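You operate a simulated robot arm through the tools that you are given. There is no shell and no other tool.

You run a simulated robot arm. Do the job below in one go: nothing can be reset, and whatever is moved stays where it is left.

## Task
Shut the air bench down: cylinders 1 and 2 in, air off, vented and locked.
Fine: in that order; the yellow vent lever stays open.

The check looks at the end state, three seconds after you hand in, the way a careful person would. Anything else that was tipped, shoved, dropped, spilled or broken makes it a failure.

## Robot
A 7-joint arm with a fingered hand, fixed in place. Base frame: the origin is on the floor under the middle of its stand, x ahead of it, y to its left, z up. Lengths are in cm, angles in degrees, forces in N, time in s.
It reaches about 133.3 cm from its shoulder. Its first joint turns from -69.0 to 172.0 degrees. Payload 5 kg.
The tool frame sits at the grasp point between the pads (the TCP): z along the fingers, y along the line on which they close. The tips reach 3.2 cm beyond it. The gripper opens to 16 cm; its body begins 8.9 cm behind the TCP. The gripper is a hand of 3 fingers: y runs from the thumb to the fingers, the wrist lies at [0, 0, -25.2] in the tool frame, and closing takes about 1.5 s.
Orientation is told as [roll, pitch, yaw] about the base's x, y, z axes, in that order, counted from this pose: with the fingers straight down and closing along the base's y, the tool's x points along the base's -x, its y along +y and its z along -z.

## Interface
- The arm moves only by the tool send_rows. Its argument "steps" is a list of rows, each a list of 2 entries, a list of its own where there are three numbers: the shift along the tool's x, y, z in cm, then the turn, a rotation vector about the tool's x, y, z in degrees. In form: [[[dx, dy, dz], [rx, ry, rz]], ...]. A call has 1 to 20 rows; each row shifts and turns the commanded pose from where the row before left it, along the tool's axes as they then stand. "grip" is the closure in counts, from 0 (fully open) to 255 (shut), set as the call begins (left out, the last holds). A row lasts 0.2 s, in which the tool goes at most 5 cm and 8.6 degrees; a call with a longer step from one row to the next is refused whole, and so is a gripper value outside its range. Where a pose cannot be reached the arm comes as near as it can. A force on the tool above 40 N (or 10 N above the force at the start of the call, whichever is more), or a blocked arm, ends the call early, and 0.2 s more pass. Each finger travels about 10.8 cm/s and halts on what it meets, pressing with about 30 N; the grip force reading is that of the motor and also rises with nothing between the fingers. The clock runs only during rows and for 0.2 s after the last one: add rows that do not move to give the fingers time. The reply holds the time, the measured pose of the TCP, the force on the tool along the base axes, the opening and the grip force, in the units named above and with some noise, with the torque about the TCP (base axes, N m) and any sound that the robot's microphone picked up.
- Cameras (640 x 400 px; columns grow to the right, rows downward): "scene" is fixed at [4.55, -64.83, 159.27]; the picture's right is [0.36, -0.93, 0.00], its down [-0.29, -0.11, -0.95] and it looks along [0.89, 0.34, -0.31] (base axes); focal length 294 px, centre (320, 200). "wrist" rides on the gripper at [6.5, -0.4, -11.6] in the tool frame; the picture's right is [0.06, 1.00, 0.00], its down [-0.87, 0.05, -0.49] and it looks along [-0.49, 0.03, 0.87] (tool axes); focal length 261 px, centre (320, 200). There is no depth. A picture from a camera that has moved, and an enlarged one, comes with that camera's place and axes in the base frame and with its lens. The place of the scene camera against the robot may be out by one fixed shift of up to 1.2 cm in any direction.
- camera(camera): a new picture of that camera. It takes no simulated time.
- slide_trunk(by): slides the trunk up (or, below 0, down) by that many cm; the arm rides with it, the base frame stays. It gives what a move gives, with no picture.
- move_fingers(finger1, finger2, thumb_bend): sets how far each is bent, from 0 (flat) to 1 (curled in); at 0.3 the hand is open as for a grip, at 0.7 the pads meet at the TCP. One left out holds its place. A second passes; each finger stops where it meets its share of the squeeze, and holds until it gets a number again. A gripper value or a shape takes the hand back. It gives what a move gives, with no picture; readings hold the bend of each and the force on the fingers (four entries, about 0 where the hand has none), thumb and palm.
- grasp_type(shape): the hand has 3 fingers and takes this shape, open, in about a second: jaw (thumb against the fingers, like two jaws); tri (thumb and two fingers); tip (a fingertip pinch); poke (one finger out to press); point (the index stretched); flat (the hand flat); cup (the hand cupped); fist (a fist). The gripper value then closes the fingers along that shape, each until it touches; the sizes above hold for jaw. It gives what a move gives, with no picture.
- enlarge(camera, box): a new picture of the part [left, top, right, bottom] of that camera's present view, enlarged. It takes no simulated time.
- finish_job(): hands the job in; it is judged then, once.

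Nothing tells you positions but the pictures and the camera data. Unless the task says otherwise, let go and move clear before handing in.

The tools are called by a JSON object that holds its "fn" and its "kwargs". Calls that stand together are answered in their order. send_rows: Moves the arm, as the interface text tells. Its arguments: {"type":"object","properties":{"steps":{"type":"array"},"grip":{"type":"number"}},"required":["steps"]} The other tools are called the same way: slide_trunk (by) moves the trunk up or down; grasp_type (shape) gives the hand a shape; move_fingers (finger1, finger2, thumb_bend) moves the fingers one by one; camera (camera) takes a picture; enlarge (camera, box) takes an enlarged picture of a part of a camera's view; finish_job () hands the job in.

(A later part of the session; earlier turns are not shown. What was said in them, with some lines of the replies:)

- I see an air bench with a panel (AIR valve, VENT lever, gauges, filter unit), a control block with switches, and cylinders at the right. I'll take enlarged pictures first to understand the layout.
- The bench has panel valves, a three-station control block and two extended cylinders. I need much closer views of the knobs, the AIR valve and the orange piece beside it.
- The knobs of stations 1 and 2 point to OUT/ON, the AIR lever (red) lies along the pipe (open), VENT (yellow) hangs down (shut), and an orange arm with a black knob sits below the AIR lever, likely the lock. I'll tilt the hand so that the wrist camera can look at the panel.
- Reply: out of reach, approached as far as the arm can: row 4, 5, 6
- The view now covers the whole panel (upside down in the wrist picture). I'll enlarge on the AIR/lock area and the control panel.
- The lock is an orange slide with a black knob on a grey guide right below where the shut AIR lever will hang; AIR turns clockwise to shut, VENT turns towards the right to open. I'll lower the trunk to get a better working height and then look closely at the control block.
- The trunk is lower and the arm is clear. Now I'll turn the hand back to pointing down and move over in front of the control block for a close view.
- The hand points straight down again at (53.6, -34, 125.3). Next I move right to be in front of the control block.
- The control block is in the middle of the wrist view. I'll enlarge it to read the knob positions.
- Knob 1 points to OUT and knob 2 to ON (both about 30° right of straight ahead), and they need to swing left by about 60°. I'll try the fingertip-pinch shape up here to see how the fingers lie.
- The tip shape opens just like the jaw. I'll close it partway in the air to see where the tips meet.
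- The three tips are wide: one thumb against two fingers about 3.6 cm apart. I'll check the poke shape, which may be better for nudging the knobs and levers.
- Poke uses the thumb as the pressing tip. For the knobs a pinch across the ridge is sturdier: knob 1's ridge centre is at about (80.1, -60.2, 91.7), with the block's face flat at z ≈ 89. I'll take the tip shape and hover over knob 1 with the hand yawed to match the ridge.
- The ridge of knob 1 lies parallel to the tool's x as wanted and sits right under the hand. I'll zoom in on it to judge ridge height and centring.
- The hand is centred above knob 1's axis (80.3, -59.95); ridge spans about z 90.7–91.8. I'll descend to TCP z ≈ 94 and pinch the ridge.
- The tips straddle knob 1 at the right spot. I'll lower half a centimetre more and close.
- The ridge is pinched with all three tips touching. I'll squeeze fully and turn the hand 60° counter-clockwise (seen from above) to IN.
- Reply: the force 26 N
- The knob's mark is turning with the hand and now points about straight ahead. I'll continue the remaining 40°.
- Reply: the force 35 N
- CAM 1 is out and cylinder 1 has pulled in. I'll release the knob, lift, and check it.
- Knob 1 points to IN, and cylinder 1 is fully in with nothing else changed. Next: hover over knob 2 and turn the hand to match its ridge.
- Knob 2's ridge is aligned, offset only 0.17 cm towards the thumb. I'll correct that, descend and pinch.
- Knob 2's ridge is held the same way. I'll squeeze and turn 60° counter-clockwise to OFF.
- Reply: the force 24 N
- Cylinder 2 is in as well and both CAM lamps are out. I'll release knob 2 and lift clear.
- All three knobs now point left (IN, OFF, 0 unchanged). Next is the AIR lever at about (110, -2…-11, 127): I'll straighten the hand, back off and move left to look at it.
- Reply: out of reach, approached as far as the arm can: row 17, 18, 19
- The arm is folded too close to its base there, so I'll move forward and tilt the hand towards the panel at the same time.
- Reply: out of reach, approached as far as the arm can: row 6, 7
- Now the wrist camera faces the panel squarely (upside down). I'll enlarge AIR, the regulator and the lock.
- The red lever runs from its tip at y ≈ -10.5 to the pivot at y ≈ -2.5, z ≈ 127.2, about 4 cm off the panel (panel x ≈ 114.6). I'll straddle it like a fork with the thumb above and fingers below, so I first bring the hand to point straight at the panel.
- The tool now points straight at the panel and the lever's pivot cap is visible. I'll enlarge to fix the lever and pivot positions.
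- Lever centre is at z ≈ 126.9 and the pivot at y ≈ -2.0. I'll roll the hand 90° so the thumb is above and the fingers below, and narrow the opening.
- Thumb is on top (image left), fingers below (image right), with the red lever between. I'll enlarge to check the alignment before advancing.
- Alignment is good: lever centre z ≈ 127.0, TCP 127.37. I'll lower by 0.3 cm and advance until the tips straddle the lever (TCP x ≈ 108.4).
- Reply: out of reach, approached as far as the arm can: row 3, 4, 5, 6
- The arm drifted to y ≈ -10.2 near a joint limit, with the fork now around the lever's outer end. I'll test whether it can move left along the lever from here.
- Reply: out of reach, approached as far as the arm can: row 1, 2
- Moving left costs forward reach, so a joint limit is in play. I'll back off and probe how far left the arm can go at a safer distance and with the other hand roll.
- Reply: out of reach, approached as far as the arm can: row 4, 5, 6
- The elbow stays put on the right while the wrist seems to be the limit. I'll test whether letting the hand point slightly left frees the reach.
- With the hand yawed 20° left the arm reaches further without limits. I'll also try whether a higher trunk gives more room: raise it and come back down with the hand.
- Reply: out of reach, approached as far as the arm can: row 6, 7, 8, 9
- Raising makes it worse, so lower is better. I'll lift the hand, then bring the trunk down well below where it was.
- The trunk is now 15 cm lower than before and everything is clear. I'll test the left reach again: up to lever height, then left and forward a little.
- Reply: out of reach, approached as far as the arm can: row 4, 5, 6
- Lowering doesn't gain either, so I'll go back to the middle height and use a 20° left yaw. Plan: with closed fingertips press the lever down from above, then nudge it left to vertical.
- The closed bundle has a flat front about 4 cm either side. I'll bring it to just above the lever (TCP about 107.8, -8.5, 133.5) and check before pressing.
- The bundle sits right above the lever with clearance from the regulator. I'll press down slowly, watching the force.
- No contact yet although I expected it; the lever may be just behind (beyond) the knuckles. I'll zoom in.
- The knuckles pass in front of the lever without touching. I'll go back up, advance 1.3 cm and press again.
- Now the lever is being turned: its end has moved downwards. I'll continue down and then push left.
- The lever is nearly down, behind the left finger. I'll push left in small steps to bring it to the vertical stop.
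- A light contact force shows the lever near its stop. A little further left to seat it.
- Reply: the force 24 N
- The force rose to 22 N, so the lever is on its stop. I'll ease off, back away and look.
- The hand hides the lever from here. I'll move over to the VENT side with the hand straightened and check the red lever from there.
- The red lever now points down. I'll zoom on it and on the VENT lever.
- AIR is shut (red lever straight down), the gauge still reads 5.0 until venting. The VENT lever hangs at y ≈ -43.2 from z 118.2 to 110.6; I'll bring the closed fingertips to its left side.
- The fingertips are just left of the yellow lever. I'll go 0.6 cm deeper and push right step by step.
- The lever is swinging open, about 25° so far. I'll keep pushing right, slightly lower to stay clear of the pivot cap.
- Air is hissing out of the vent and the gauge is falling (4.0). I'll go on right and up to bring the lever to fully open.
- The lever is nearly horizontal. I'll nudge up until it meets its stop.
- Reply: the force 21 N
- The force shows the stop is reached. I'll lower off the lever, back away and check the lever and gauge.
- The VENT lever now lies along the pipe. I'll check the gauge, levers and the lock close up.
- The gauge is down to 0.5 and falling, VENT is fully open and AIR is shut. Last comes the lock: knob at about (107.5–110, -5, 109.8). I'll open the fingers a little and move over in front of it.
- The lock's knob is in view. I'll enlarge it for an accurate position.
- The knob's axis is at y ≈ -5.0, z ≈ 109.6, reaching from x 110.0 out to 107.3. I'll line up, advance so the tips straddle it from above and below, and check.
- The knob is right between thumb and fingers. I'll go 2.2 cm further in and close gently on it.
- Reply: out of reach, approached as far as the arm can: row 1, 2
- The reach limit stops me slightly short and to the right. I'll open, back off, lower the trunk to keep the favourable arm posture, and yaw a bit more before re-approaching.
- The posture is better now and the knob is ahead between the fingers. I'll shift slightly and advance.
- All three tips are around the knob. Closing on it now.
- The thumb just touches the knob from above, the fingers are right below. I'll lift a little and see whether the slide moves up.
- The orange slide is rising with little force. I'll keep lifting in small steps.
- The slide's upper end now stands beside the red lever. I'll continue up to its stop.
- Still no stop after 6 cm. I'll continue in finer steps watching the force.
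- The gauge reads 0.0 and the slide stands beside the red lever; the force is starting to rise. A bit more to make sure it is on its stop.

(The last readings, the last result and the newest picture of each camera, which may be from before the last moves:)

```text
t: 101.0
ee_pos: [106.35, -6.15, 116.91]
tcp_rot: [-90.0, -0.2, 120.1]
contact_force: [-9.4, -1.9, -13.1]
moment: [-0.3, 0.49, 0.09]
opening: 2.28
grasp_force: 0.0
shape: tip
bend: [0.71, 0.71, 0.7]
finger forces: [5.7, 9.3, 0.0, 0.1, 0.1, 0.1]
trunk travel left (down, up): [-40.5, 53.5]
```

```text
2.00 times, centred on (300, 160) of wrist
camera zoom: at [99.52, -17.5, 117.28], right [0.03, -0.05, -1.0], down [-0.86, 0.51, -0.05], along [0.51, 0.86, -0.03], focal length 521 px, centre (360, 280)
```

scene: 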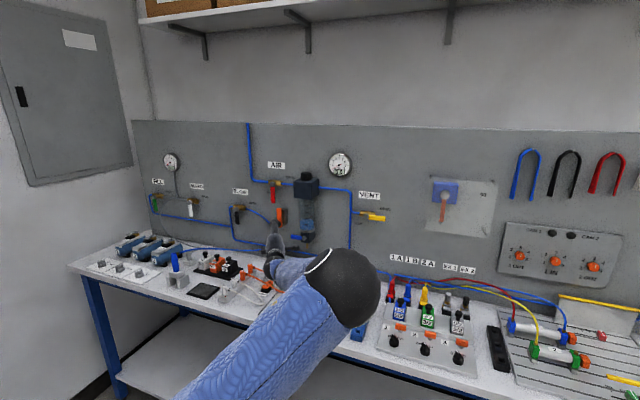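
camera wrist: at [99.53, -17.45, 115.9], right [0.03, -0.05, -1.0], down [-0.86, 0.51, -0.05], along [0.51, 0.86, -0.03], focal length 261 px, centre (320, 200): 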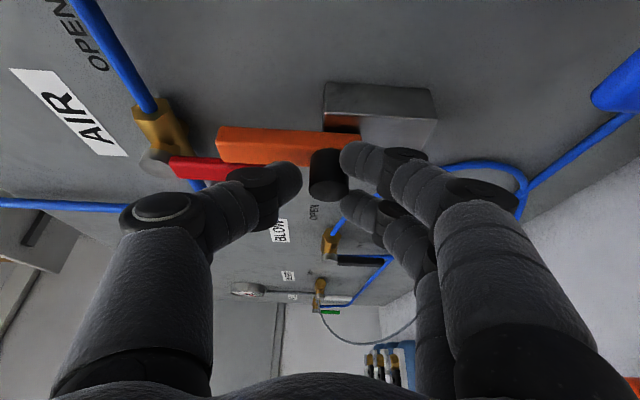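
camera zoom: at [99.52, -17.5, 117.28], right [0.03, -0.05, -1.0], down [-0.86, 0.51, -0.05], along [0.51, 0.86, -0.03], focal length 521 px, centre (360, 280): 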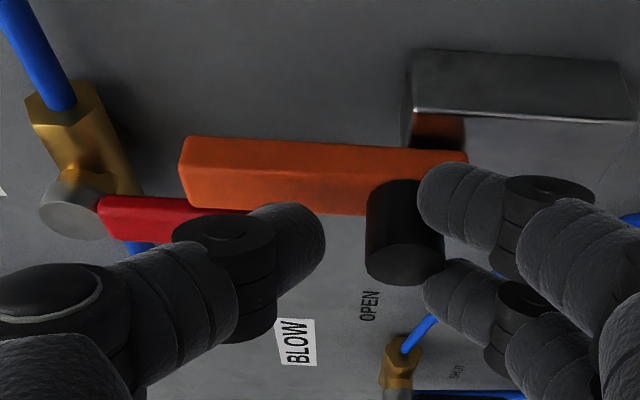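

The slide is on its upper stop (13 N). I'll open the fingers, back straight off and check that it stays up.

{"fn": "send_rows", "kwargs": {"steps": [[[0, 0, 0], [0, 0, 0]], [[0, 0, 0], [0, 0, 0]], [[0, 0, 0], [0, 0, 0]], [[0, 0, -2], [0, 0, 0]], [[0, 0, -3], [0, 0, 0]], [[0, 0, -4], [0, 0, 0]], [[0, 0, -4], [0, 0, 0]], [[0, 0, 0], [0, 0, 0]]], "grip": 180}}

{"fn": "camera", "kwargs": {"camera": "wrist"}}

{"fn": "enlarge", "kwargs": {"camera": "scene", "box": [240, 150, 400, 250]}}

```text
t: 102.8
ee_pos: [95.14, -12.42, 116.92]
tcp_rot: [-89.9, -0.2, 120.1]
contact_force: [0.1, -0.7, 0.4]
moment: [-0.01, 0.0, -0.01]
opening: 4.71
grasp_force: 0.1
shape: tip
bend: [0.73, 0.73, 0.7]
finger forces: [0.1, 0.1, 0.1, 0.0, 0.0, 0.1]
trunk travel left (down, up): [-40.5, 53.5]
```

```text
taken
camera wrist: at [88.26, -23.87, 117.32], right [0.03, -0.05, -1.0], down [-0.86, 0.51, -0.05], along [0.51, 0.86, -0.03], focal length 261 px, centre (320, 200)
```

wrist: 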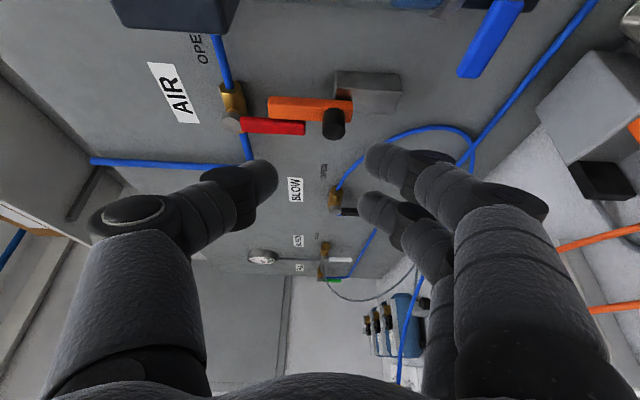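

```text
4.00 times, centred on (320, 200) of scene
camera zoom: at [4.55, -64.83, 159.27], right [0.36, -0.93, 0.0], down [-0.29, -0.11, -0.95], along [0.89, 0.34, -0.31], focal length 1176 px, centre (320, 200)
```

zoom: 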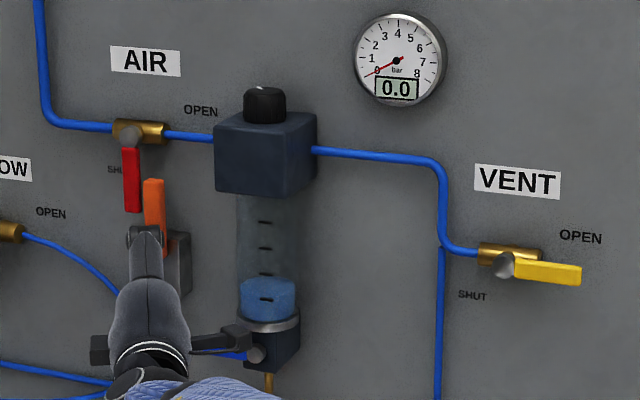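

The lock stays up beside the red lever, gauge 0.0, VENT open. I'll move the arm well clear and inspect the whole bench.

{"fn": "send_rows", "kwargs": {"steps": [[[0, -3, -3], [0, 0, 0]], [[0, -3, -3], [0, 0, 0]], [[0, -3, -3], [0, 0, 0]], [[0, -3, -2], [0, 0, 0]], [[3, -3, 0], [0, 0, 0]], [[3, -3, 0], [0, 0, 0]], [[0, 0, 0], [0, 0, 0]]]}}

{"fn": "camera", "kwargs": {"camera": "scene"}}

{"fn": "enlarge", "kwargs": {"camera": "scene", "box": [240, 150, 340, 240]}}

{"fn": "enlarge", "kwargs": {"camera": "scene", "box": [320, 210, 640, 400]}}

{"fn": "enlarge", "kwargs": {"camera": "scene", "box": [70, 160, 340, 330]}}

```text
t: 104.4
ee_pos: [88.67, -23.16, 134.82]
tcp_rot: [-89.9, -0.2, 120.0]
contact_force: [0.5, 0.8, -0.7]
moment: [0.0, -0.02, -0.01]
opening: 4.67
grasp_force: 0.0
shape: tip
bend: [0.73, 0.73, 0.7]
finger forces: [0.0, 0.1, 0.1, 0.0, 0.1, 0.0]
trunk travel left (down, up): [-40.5, 53.5]
```

```text
taken
```

scene: 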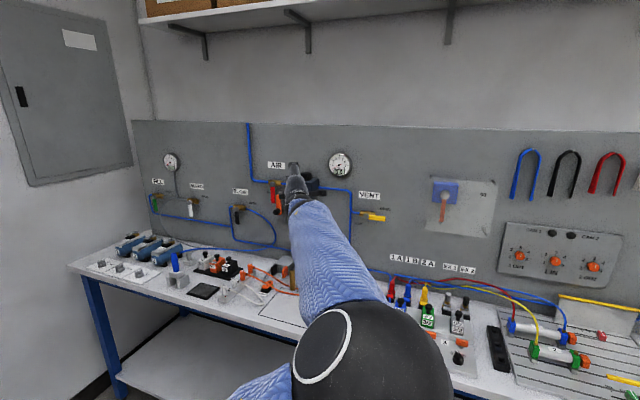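

```text
4.44 times, centred on (290, 195) of scene
camera zoom: at [4.55, -64.83, 159.27], right [0.36, -0.93, 0.0], down [-0.29, -0.11, -0.95], along [0.89, 0.34, -0.31], focal length 1306 px, centre (453, 222)
```

zoom: 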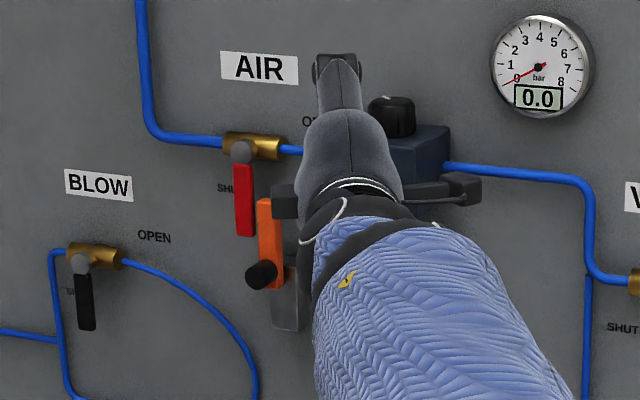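

```text
2.00 times, centred on (480, 305) of scene
camera zoom: at [4.55, -64.83, 159.27], right [0.36, -0.93, 0.0], down [-0.29, -0.11, -0.95], along [0.89, 0.34, -0.31], focal length 588 px, centre (0, -10)
```

zoom: 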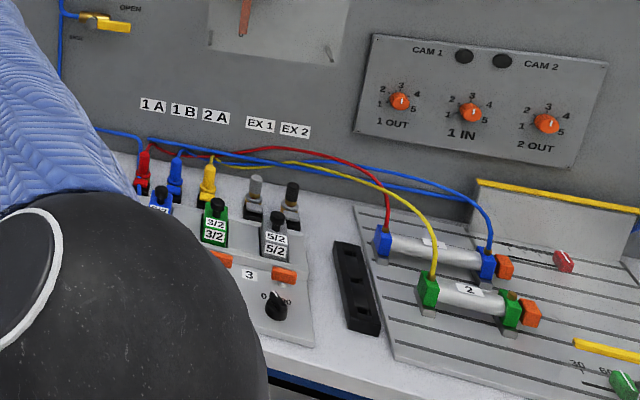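

```text
2.35 times, centred on (205, 245) of scene
camera zoom: at [4.55, -64.83, 159.27], right [0.36, -0.93, 0.0], down [-0.29, -0.11, -0.95], along [0.89, 0.34, -0.31], focal length 692 px, centre (591, 94)
```

zoom: 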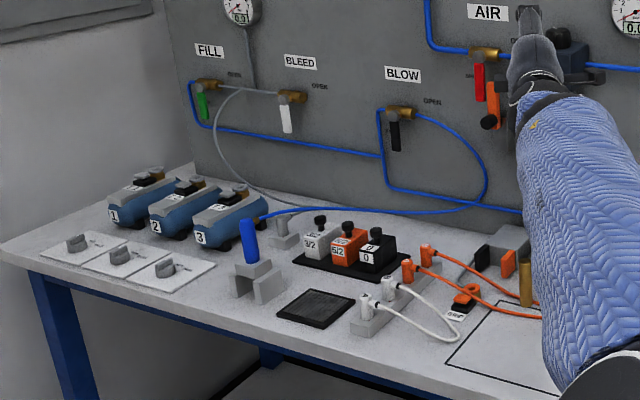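

Everything looks as intended. I'd like to double-check the small left gauge and then retract the arm to get an unobstructed last look.

{"fn": "enlarge", "kwargs": {"camera": "scene", "box": [145, 140, 225, 220]}}

{"fn": "send_rows", "kwargs": {"steps": [[[3, -2, -2], [0, 5, 0]], [[3, -2, -2], [0, 5, 0]], [[3, -2, -2], [0, 5, 0]], [[3, -2, -2], [0, 5, 0]], [[3, 0, -2], [0, 5, 0]], [[3, 0, -2], [0, 5, 0]], [[0, 0, 0], [0, 0, 0]]]}}

{"fn": "camera", "kwargs": {"camera": "scene"}}

{"fn": "camera", "kwargs": {"camera": "wrist"}}

```text
5.00 times, centred on (185, 180) of scene
camera zoom: at [4.55, -64.83, 159.27], right [0.36, -0.93, 0.0], down [-0.29, -0.11, -0.95], along [0.89, 0.34, -0.31], focal length 1470 px, centre (995, 300)
```

zoom: 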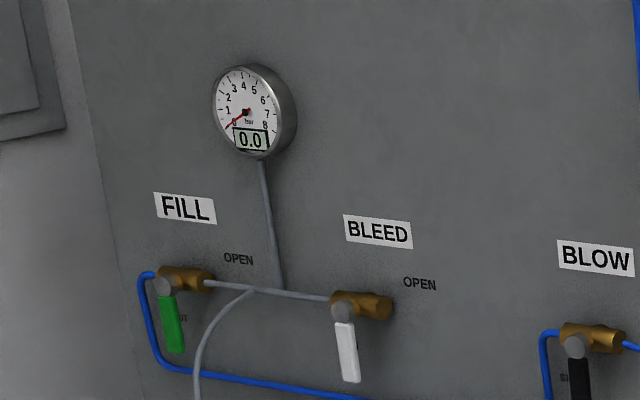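

```text
t: 106.0
ee_pos: [82.63, -43.82, 142.8]
tcp_rot: [-89.7, -0.1, 89.9]
contact_force: [0.4, 0.2, 0.5]
moment: [0.0, 0.02, -0.05]
opening: 4.7
grasp_force: 0.1
shape: tip
bend: [0.73, 0.73, 0.7]
finger forces: [0.0, 0.1, 0.1, 0.0, 0.1, 0.0]
trunk travel left (down, up): [-40.5, 53.5]
```

```text
taken
```

scene: 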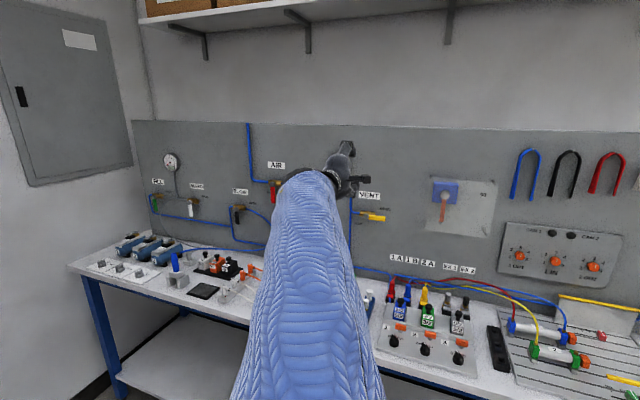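

```text
taken
camera wrist: at [70.91, -50.26, 143.23], right [0.0, -0.06, -1.0], down [-0.49, 0.87, -0.05], along [0.87, 0.49, -0.03], focal length 261 px, centre (320, 200)
```

wrist: 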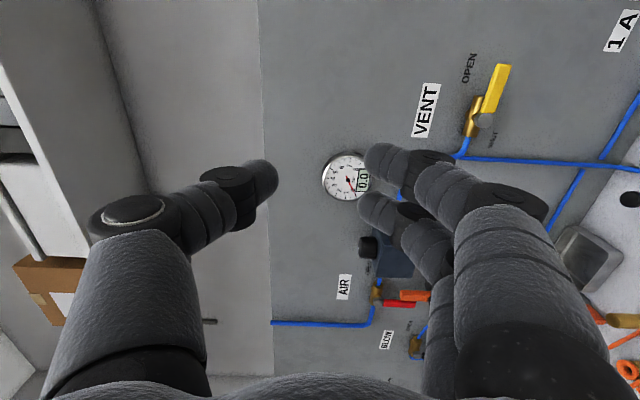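

The arm is clear. A last close look at the lock, VENT, the knobs and the cylinders.

{"fn": "enlarge", "kwargs": {"camera": "wrist", "box": [340, 250, 460, 350]}}

{"fn": "enlarge", "kwargs": {"camera": "wrist", "box": [410, 40, 530, 180]}}

{"fn": "enlarge", "kwargs": {"camera": "scene", "box": [360, 220, 640, 400]}}

{"fn": "enlarge", "kwargs": {"camera": "scene", "box": [370, 300, 480, 370]}}

```text
4.00 times, centred on (400, 300) of wrist
camera zoom: at [70.91, -50.26, 143.23], right [0.0, -0.06, -1.0], down [-0.49, 0.87, -0.05], along [0.87, 0.49, -0.03], focal length 1043 px, centre (0, -200)
```

zoom: 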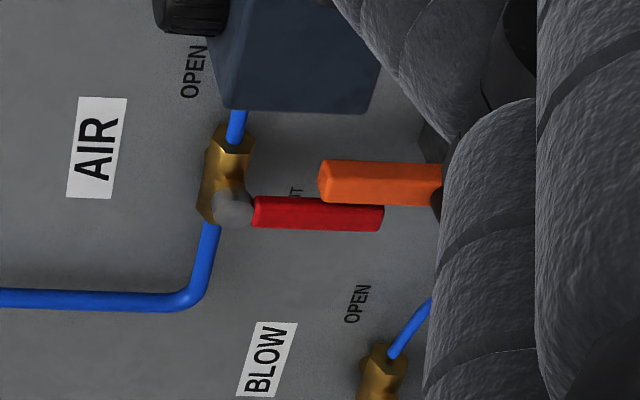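

```text
2.86 times, centred on (470, 110) of wrist
camera zoom: at [70.91, -50.26, 143.23], right [0.0, -0.06, -1.0], down [-0.49, 0.87, -0.05], along [0.87, 0.49, -0.03], focal length 745 px, centre (-109, 457)
```

zoom: 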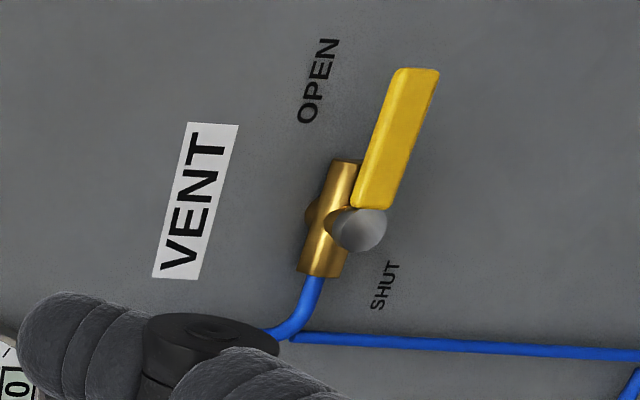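

```text
2.22 times, centred on (500, 310) of scene
camera zoom: at [4.55, -64.83, 159.27], right [0.36, -0.93, 0.0], down [-0.29, -0.11, -0.95], along [0.89, 0.34, -0.31], focal length 653 px, centre (-80, -44)
```

zoom: 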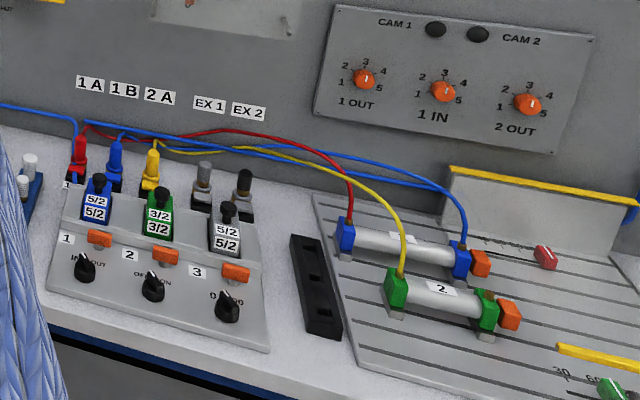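

```text
5.71 times, centred on (425, 335) of scene
camera zoom: at [4.55, -64.83, 159.27], right [0.36, -0.93, 0.0], down [-0.29, -0.11, -0.95], along [0.89, 0.34, -0.31], focal length 1680 px, centre (-280, -571)
```

zoom: 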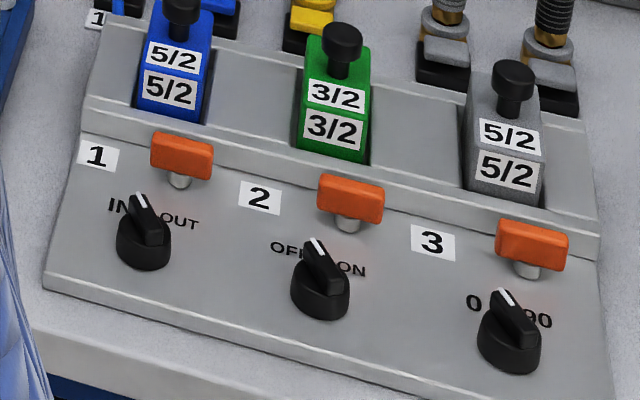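

The bench is as asked: cylinders 1 and 2 are in, AIR is shut with the orange lock raised against its lever, VENT is open and the gauge reads 0.0. The hand is free and clear, so I'm handing the job in.

{"fn": "finish_job", "kwargs": {}}

```text
The job is handed in.
```

The air bench is shut down in the order you asked, and I handed the job in. The result of the check did not come back to me.

1. **Cylinders:** knob 1 is at IN and knob 2 at OFF. Cylinders 1 and 2 are both in, and the two CAM lamps are out. Knob 3 was left at 0.
2. **Air off:** the red AIR lever points straight down to SHUT.
3. **Vented:** the yellow VENT lever lies along the pipe at OPEN and stays there. The main gauge reads 0.0.
4. **Locked:** the orange slide is up on its stop beside the AIR lever, and it stayed up after I let go.

In my last close views nothing else on the bench looked moved, and the hand was open and clear before I handed in.
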